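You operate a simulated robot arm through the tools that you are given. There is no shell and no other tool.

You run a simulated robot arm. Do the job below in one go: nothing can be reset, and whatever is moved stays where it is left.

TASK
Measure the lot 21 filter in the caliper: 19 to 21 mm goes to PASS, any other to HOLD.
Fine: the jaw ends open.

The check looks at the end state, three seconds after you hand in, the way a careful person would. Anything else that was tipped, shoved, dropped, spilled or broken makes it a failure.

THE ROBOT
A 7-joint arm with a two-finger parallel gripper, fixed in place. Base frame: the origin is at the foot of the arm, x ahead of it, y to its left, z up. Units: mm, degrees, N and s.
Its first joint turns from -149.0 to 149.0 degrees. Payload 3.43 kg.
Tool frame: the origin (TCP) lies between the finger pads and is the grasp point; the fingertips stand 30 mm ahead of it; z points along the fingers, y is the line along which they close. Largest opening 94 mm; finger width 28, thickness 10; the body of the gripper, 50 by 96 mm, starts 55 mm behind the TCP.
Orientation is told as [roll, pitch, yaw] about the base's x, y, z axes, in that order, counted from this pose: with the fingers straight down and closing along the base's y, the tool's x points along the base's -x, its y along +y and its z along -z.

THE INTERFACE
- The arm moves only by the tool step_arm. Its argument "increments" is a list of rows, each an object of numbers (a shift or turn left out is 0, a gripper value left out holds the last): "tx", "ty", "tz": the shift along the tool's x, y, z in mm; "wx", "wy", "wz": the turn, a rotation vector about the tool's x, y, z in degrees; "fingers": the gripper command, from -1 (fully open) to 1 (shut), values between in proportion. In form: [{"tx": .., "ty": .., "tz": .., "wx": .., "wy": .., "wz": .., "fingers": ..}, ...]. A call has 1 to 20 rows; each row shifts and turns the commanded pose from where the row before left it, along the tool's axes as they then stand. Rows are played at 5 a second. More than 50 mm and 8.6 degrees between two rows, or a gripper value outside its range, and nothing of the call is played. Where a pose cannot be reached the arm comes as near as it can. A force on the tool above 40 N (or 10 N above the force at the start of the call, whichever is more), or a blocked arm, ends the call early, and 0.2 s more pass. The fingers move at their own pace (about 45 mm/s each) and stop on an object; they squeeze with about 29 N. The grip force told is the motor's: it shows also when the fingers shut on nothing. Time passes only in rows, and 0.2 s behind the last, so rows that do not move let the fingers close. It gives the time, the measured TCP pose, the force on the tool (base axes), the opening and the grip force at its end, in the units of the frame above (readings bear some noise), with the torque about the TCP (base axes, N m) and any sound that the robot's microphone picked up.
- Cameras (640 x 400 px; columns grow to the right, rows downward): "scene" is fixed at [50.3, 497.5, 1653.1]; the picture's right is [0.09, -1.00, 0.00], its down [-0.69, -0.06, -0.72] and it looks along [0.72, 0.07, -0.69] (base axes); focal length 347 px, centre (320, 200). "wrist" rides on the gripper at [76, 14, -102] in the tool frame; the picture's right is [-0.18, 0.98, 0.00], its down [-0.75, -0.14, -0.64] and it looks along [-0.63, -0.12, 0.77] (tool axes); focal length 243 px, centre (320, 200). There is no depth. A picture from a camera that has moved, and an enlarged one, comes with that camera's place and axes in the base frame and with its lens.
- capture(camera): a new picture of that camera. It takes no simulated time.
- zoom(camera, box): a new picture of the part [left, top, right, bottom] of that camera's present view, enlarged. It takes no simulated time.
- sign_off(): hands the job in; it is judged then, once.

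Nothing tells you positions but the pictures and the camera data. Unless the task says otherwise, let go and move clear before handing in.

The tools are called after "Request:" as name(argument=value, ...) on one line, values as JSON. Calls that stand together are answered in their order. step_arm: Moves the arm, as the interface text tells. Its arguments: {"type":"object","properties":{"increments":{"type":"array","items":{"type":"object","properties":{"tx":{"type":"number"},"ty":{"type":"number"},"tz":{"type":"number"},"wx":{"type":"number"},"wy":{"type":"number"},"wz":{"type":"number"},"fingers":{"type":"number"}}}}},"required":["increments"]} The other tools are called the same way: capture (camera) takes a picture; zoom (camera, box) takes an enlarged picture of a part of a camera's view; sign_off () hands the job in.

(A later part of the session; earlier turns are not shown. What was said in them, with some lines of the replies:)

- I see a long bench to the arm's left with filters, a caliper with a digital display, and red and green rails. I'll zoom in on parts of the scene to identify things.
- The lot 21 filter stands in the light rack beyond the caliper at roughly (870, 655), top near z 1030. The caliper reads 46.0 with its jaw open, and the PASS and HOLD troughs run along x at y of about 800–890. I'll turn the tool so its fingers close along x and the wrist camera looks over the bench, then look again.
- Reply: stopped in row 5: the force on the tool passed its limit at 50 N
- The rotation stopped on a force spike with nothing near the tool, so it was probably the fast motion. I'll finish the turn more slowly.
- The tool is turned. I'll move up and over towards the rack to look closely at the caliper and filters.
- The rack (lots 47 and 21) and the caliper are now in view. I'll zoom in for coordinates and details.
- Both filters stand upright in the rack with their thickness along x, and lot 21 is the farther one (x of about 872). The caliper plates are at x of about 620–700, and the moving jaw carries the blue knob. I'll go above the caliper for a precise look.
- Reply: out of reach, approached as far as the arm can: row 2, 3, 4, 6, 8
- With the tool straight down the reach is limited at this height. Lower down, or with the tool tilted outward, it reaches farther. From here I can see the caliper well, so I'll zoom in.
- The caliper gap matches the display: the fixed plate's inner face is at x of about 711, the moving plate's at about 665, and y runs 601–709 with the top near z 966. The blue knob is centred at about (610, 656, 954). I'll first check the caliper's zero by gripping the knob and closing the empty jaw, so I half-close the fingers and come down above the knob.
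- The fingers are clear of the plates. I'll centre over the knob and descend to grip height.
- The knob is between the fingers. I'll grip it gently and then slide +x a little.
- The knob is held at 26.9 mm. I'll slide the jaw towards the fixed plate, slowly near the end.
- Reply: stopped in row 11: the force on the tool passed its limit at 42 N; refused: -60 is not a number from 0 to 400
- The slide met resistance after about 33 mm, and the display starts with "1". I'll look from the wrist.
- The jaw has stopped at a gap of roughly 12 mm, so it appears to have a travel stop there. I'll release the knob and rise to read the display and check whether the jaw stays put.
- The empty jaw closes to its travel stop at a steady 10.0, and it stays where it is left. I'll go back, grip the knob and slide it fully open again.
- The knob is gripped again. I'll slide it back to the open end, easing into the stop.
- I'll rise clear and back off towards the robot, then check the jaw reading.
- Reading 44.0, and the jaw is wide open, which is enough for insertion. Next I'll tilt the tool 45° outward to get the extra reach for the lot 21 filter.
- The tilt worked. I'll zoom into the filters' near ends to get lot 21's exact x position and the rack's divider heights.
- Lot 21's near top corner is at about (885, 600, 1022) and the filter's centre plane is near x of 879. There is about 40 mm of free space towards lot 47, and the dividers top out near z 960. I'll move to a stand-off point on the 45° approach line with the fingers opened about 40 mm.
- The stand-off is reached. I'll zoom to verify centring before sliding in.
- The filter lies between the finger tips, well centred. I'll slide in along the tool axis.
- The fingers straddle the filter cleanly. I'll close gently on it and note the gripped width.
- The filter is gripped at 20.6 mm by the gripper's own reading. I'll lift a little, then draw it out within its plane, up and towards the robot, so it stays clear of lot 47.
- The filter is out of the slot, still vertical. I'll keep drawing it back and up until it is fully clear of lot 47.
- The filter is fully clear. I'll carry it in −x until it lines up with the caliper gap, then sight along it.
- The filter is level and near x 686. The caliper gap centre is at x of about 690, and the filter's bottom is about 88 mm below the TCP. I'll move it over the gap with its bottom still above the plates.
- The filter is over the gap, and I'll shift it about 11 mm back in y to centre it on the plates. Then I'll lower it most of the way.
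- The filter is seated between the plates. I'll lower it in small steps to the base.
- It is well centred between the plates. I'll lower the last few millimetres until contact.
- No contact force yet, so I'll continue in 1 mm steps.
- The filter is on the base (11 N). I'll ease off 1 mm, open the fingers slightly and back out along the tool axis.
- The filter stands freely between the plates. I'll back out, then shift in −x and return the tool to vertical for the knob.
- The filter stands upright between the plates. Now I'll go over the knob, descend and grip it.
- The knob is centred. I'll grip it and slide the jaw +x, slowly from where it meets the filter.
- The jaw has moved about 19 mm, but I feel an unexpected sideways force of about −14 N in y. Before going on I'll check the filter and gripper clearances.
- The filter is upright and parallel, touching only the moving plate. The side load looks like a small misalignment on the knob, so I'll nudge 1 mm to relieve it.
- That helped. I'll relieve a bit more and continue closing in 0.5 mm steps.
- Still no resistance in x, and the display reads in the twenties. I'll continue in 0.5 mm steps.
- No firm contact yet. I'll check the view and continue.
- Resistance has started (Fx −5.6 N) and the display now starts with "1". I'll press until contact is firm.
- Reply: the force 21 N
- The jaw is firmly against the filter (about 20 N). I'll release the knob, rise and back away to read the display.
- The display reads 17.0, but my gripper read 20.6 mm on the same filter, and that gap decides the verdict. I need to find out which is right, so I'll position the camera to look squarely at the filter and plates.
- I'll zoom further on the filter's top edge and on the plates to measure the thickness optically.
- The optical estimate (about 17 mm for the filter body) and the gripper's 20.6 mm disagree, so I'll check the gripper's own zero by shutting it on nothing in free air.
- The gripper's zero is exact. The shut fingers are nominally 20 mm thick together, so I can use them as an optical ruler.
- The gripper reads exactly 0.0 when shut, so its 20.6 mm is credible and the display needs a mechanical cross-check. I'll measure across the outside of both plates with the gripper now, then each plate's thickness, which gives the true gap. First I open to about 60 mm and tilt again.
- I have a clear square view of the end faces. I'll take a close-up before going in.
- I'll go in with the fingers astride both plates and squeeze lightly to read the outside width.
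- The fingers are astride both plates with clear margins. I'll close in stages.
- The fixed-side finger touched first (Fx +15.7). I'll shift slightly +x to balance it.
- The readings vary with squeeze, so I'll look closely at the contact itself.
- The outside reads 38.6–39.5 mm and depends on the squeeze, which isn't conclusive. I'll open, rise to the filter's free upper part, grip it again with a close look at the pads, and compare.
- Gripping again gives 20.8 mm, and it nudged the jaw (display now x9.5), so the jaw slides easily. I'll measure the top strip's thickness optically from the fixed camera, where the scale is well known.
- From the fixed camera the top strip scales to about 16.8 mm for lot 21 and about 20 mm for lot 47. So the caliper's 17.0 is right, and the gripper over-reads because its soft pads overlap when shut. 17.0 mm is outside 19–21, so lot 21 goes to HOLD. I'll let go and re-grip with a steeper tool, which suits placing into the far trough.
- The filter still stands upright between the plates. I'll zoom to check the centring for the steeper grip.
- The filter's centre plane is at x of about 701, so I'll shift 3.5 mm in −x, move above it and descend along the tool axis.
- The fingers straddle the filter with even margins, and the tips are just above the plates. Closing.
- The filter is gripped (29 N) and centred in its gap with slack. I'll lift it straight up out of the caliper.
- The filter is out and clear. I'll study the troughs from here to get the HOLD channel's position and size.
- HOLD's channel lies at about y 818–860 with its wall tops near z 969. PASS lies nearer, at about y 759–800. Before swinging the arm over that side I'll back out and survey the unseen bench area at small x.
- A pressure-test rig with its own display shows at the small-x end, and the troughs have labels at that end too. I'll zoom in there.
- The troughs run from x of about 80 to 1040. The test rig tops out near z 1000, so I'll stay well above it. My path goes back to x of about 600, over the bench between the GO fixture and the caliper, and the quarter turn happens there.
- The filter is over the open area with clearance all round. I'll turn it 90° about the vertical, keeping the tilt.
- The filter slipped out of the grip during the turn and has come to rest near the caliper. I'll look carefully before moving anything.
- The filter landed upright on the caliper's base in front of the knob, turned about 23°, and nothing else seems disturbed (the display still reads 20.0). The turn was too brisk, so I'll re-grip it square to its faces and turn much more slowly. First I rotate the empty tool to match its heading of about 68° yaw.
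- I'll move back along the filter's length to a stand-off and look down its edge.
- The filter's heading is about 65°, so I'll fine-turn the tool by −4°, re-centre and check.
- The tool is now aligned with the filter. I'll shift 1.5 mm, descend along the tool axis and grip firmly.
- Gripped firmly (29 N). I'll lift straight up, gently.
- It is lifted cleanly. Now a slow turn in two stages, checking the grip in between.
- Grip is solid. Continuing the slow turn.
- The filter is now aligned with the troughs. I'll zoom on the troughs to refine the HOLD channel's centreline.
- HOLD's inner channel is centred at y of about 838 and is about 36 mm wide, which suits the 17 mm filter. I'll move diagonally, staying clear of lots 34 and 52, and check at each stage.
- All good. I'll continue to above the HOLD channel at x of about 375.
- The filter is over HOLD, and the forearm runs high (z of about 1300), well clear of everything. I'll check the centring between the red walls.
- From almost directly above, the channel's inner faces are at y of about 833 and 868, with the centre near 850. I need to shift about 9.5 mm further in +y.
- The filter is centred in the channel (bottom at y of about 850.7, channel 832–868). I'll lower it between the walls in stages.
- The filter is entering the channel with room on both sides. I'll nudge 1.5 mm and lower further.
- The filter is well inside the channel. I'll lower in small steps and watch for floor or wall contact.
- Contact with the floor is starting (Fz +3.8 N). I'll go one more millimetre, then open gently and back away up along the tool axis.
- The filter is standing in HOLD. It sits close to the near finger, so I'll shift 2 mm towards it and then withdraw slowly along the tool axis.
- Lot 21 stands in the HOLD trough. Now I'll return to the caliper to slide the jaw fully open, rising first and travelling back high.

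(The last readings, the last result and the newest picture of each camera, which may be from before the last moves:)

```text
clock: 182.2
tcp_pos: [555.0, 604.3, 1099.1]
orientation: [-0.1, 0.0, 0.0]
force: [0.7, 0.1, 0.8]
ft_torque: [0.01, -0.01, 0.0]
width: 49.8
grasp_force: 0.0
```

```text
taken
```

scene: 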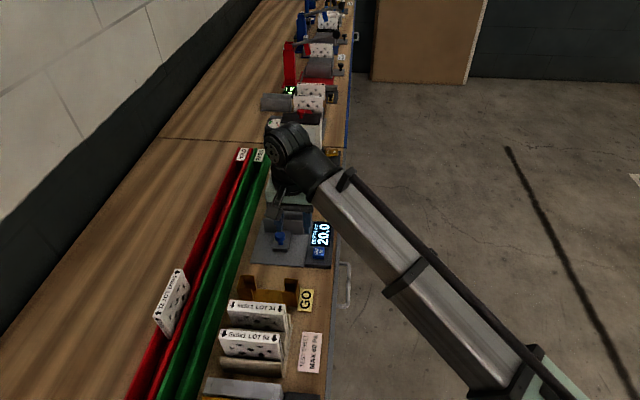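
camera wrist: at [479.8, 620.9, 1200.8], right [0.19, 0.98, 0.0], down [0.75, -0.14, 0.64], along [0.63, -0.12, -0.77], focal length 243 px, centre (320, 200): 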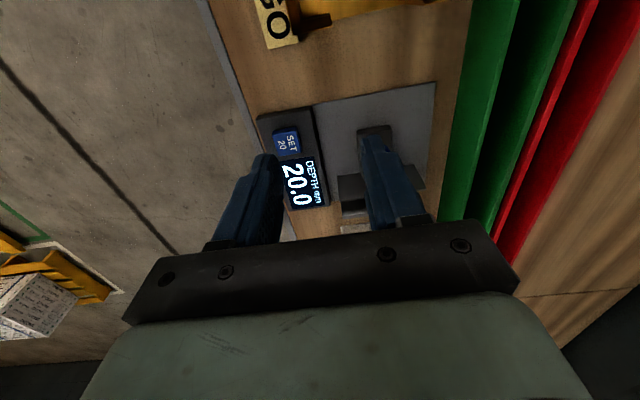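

Lot 21 is in HOLD. Now I'll go down towards the knob at about (634, 656) with the fingers closing along y.

Request:
step_arm(increments=[{"tz": 5}, {"tz": 10, "tx": -4, "ty": 2}, {"tz": 12, "tx": -8, "ty": 5}, {"tz": 12, "tx": -11, "ty": 7}, {"tz": 12, "tx": -12, "ty": 8}, {"tz": 12, "tx": -12, "ty": 8}, {"tz": 10, "tx": -12, "ty": 8}, {"tz": 8, "tx": -11, "ty": 7.5}, {"tz": 5, "tx": -7, "ty": 4}, {"tz": 2, "tx": -2.4, "ty": 2}, {}])

Request:
capture(camera="wrist")

Request:
zoom(camera="scene", box=[130, 240, 250, 360])

```text
clock: 184.7
tcp_pos: [633.3, 657.2, 1009.7]
orientation: [-0.1, 0.0, -0.1]
force: [-0.1, -0.6, -0.2]
ft_torque: [-0.01, 0.01, 0.0]
width: 49.8
grasp_force: 0.2
```

```text
taken
camera wrist: at [559.2, 672.1, 1113.1], right [0.19, 0.98, 0.0], down [0.75, -0.14, 0.64], along [0.63, -0.12, -0.77], focal length 243 px, centre (320, 200)
```

wrist: 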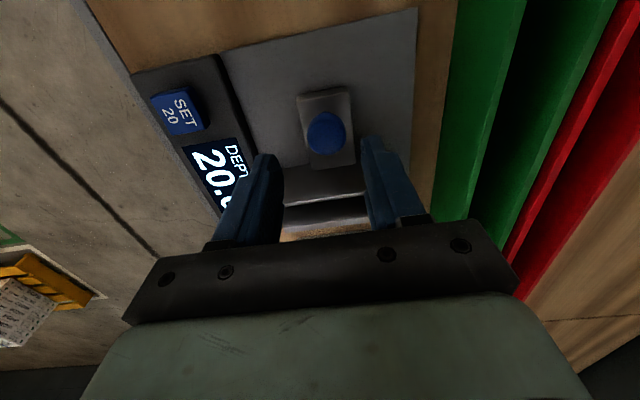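

```text
3.33 times, centred on (190, 300) of scene
camera zoom: at [50.3, 497.5, 1653.1], right [0.09, -1.0, 0.0], down [-0.69, -0.06, -0.72], along [0.72, 0.07, -0.69], focal length 1158 px, centre (753, -133)
```

zoom: 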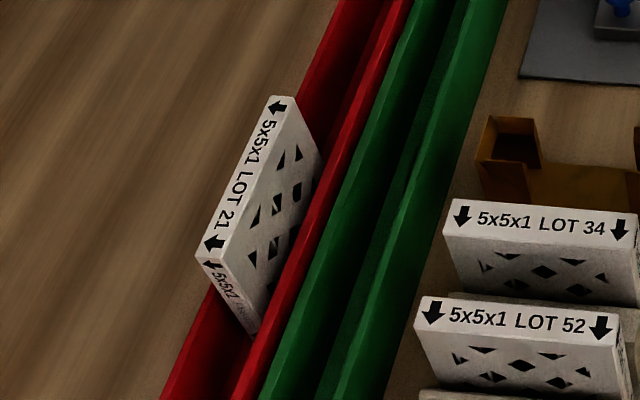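

The filter is upright in HOLD. The knob lies between the fingers, so I'll nudge +1.5 mm in y and descend to grip it.

Request:
step_arm(increments=[{"ty": 1.5, "tz": 4}, {"tz": 8}, {"tz": 10}, {"tz": 9}, {"tz": 6}, {"tz": 3}, {}])

Request:
capture(camera="wrist")

```text
clock: 186.2
tcp_pos: [633.1, 656.9, 970.7]
orientation: [-0.1, -0.1, -0.1]
force: [0.0, -0.1, 0.2]
ft_torque: [-0.04, -0.01, 0.04]
width: 49.6
grasp_force: 0.0
```

```text
taken
camera wrist: at [558.2, 673.4, 1073.0], right [0.19, 0.98, 0.0], down [0.75, -0.14, 0.64], along [0.63, -0.12, -0.77], focal length 243 px, centre (320, 200)
```

wrist: 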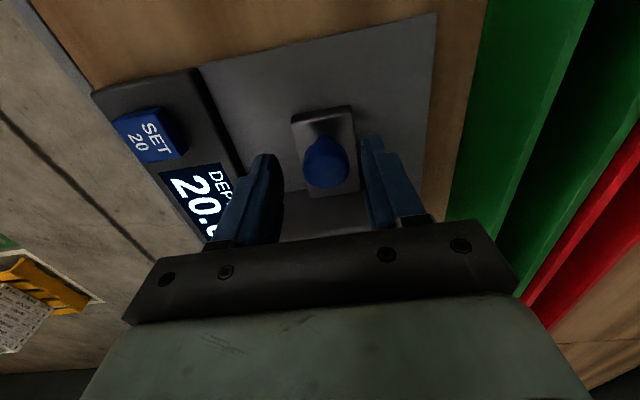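

The knob is between the fingers. I'll grip it and slide the jaw −x to fully open.

Request:
step_arm(increments=[{"fingers": 0.3}, {}, {"fingers": 0.6}, {}, {"tx": 1}, {"tx": 2}, {"tx": 3}, {"tx": 3}, {"tx": 3}, {"tx": 3}, {"tx": 3}, {"tx": 3}, {"tx": 2}, {"tx": 1}, {"tx": 0.5}, {}])

Request:
capture(camera="wrist")

```text
clock: 188.5
tcp_pos: [619.9, 660.1, 970.9]
orientation: [0.3, -0.1, 0.0]
force: [-1.3, 5.2, -5.3]
ft_torque: [0.22, -0.24, 0.0]
width: 27.0
grasp_force: 45.1
stopped in row 11: the force on the tool passed its limit at 41 N (the readings are from after the stop); the commanded pose is now the measured one
```

```text
taken
camera wrist: at [544.1, 675.4, 1073.0], right [0.18, 0.98, 0.01], down [0.75, -0.15, 0.64], along [0.63, -0.11, -0.77], focal length 243 px, centre (320, 200)
```

wrist: 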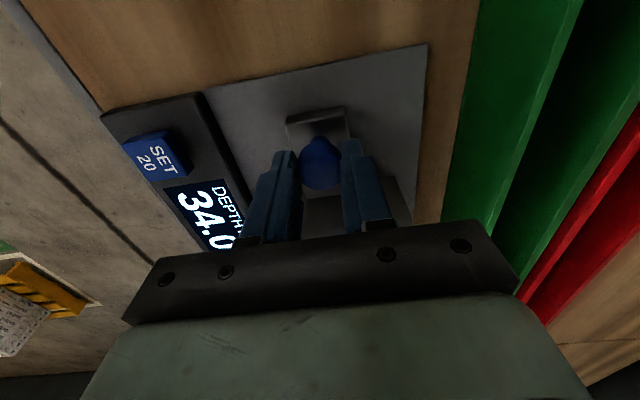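

The display is at 34.0. The stop came from side load, which has now relaxed, so I'll continue gently to fully open.

Request:
step_arm(increments=[{"tx": 0.7}, {"tx": 1.2}, {"tx": 1.5}, {"tx": 1.5}, {"tx": 1.5}, {"tx": 1.5}, {"tx": 1.2}, {"tx": 1}, {"tx": 0.7}, {"tx": 0.5}, {}])

Request:
capture(camera="wrist")

```text
clock: 190.9
tcp_pos: [607.6, 660.5, 970.4]
orientation: [0.4, -0.2, 0.0]
force: [0.8, 9.9, -8.8]
ft_torque: [0.27, 0.07, -0.03]
width: 26.9
grasp_force: 45.0
```

```text
taken
camera wrist: at [533.1, 675.6, 1073.1], right [0.18, 0.98, 0.01], down [0.75, -0.15, 0.64], along [0.63, -0.11, -0.77], focal length 243 px, centre (320, 200)
```

wrist: 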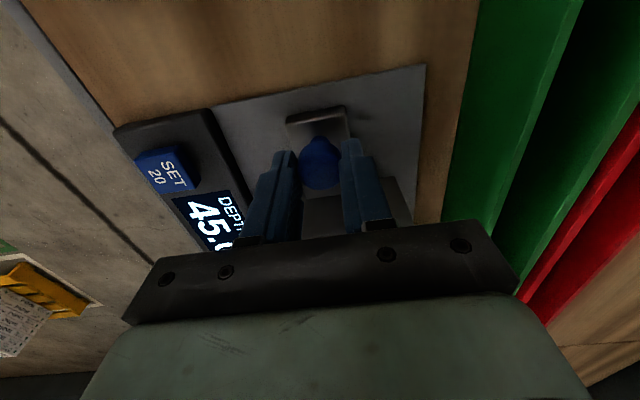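

The display is at 45.x. I'll give it one last millimetre, then release and rise straight up.

Request:
step_arm(increments=[{"tx": 0.5}, {"tx": 0.5}, {}, {"fingers": 0.2}, {"fingers": -0.06}, {}, {}, {"tz": -5}, {"tz": -10}, {"tz": -14}, {"tz": -14}, {"tz": -14, "ty": -4}, {"tz": -14, "ty": -8}, {"tz": -12, "ty": -10}, {"tz": -8, "ty": -10}, {"tz": -4, "ty": -8}, {"ty": -4}, {}])

Request:
capture(camera="wrist")

Request:
capture(camera="scene")

```text
clock: 194.7
tcp_pos: [606.0, 614.3, 1065.4]
orientation: [0.3, -0.2, 0.0]
force: [-0.5, 0.5, 0.0]
ft_torque: [0.01, -0.02, 0.01]
width: 49.7
grasp_force: 0.0
```

```text
taken
camera wrist: at [531.3, 629.7, 1168.4], right [0.18, 0.98, 0.01], down [0.75, -0.15, 0.64], along [0.63, -0.11, -0.77], focal length 243 px, centre (320, 200)
```

wrist: 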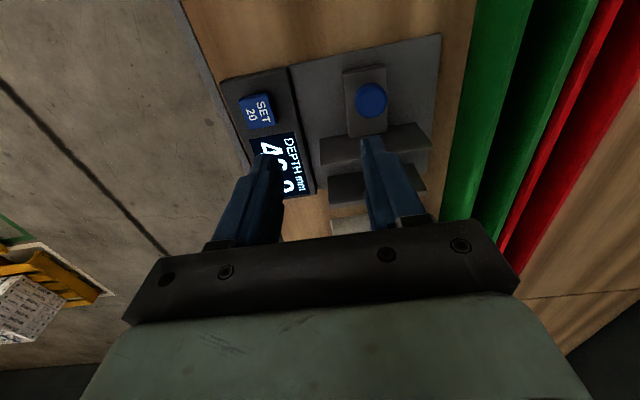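

```text
taken
```

scene: 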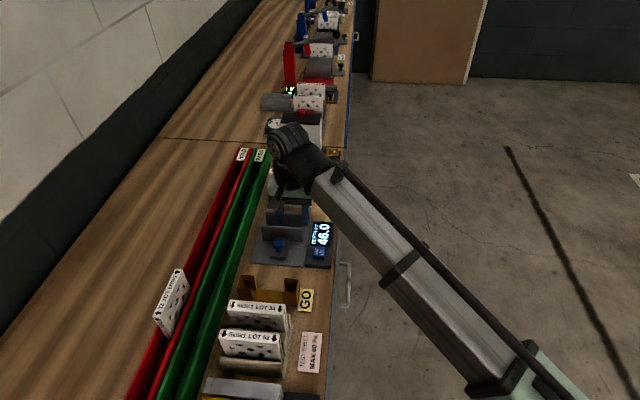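

The jaw is fully open at 46.0. I'll move the arm clear of the bench, back near its start, and do a final check.

Request:
step_arm(increments=[{"ty": -6, "tz": -4}, {"ty": -12, "tz": -6}, {"ty": -18, "tz": -6}, {"ty": -18, "tz": -6, "tx": -4}, {"ty": -18, "tz": -6, "tx": -8}, {"ty": -18, "tz": -6, "tx": -10}, {"ty": -18, "tz": -6, "tx": -10}, {"ty": -18, "tz": -6, "tx": -10}, {"ty": -18, "tz": -6, "tx": -10}, {"ty": -18, "tz": -6, "tx": -10}, {"ty": -18, "tz": -5, "tx": -10}, {"ty": -18, "tz": -4, "tx": -10}, {"ty": -18, "tx": -10}, {"ty": -18, "tx": -10}, {"ty": -18, "tx": -10}, {"ty": -18, "tx": -10}, {"ty": -12, "tx": -8}, {"ty": -6, "tx": -4}, {}])

Request:
capture(camera="scene")

Request:
zoom(camera="scene", box=[120, 220, 340, 400])

Request:
zoom(camera="scene", box=[220, 130, 360, 280])

```text
clock: 198.7
tcp_pos: [739.3, 327.1, 1130.7]
orientation: [0.4, 0.0, 0.1]
force: [-0.8, -0.4, -0.4]
ft_torque: [-0.02, -0.01, 0.0]
width: 50.2
grasp_force: 0.0
```

```text
taken
```

scene: 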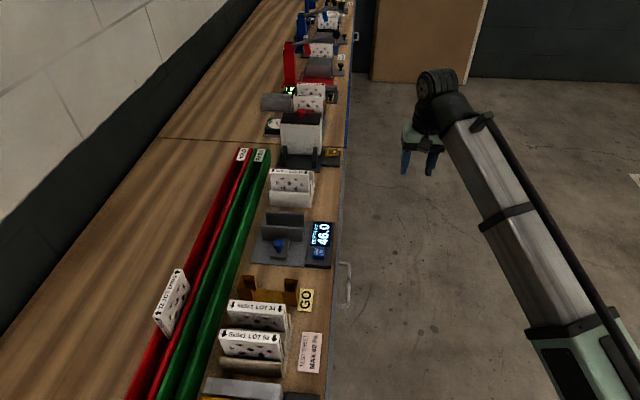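

```text
2.22 times, centred on (230, 310) of scene
camera zoom: at [50.3, 497.5, 1653.1], right [0.09, -1.0, 0.0], down [-0.69, -0.06, -0.72], along [0.72, 0.07, -0.69], focal length 772 px, centre (520, -44)
```

zoom: 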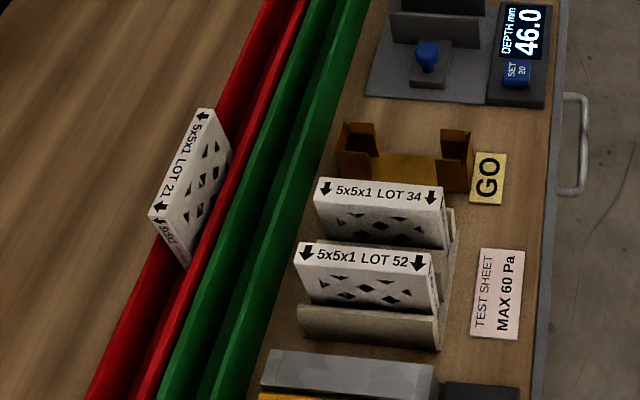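

```text
2.67 times, centred on (290, 205) of scene
camera zoom: at [50.3, 497.5, 1653.1], right [0.09, -1.0, 0.0], down [-0.69, -0.06, -0.72], along [0.72, 0.07, -0.69], focal length 926 px, centre (400, 187)
```

zoom: 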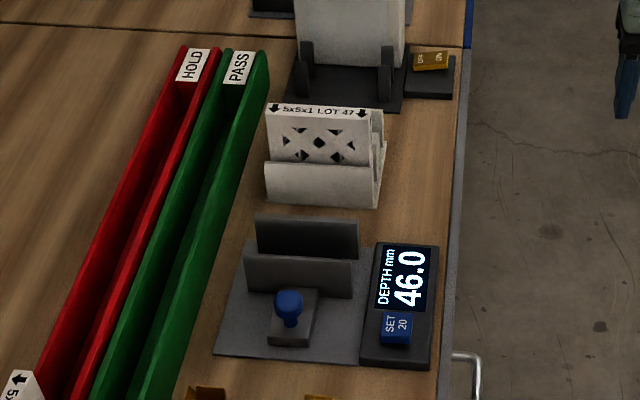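

Everything looks in order: lot 21 in HOLD, jaw open at 46.0, lot 47 and the rest undisturbed. I'll do one last optical check of lot 21's thickness, now seen broadside from the fixed camera.

Request:
zoom(camera="scene", box=[150, 265, 190, 295])

Request:
zoom(camera="scene", box=[150, 300, 180, 322])

Request:
zoom(camera="scene", box=[265, 200, 315, 235])

```text
13.33 times, centred on (170, 280) of scene
camera zoom: at [50.3, 497.5, 1653.1], right [0.09, -1.0, 0.0], down [-0.69, -0.06, -0.72], along [0.72, 0.07, -0.69], focal length 4630 px, centre (2320, -867)
```

zoom: 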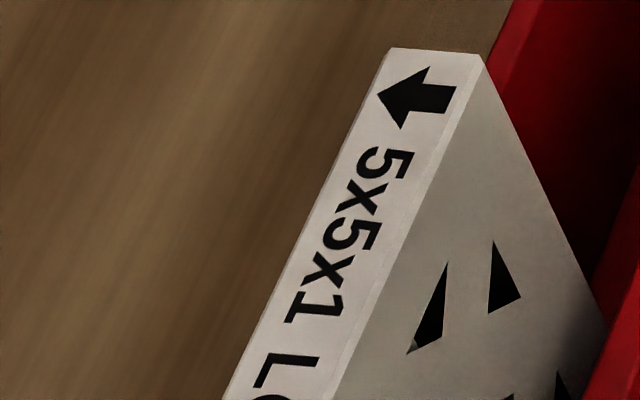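

```text
16.00 times, centred on (165, 311) of scene
camera zoom: at [50.3, 497.5, 1653.1], right [0.09, -1.0, 0.0], down [-0.69, -0.06, -0.72], along [0.72, 0.07, -0.69], focal length 5556 px, centre (2800, -1576)
```

zoom: 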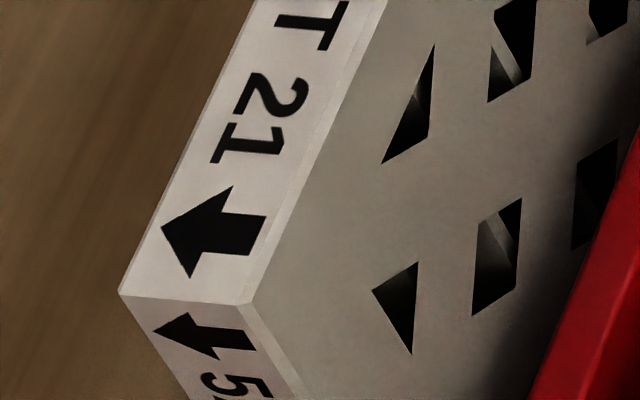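

```text
11.43 times, centred on (290, 218) of scene
camera zoom: at [50.3, 497.5, 1653.1], right [0.09, -1.0, 0.0], down [-0.69, -0.06, -0.72], along [0.72, 0.07, -0.69], focal length 3969 px, centre (663, 0)
```

zoom: 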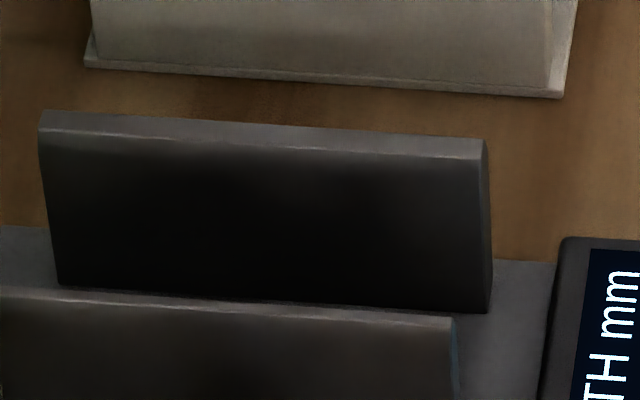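

I'm handing in: the last check scales lot 21 to roughly 15.5–17 mm, in line with the caliper's 17.0 and outside the 19–21 mm range. The filter stands in HOLD, the jaw is open at 46.0 and the arm is clear of the bench.

Request:
sign_off()

```text
The job is handed in.
```

The lot 21 filter measured 17.0 mm in the caliper, outside 19–21 mm, so I put it in HOLD. The jaw is fully open at 46.0, the arm is clear of the bench, and the job is handed in.

- **The drop:** the filter slipped out of the gripper once, while I was turning it too fast above the caliper. It fell about 85 mm and landed upright on the caliper's base. I picked it up again and placed it in HOLD. I saw nothing knocked over or shifted, and the caliper reading did not change.
- **The reading:** the gripper read about 20.6 mm on the same filter, which would have been a PASS. Thickness estimates from the camera pictures came out at about 15.5–18 mm, so I trusted the caliper. The gripper most likely reads high on flat parts because of its pads. I did not check the caliper against a reference block, because its jaw only closes to 10 mm and I saw no gauge block nearby.
- **The caliper:** I did not press the SET 20 button.
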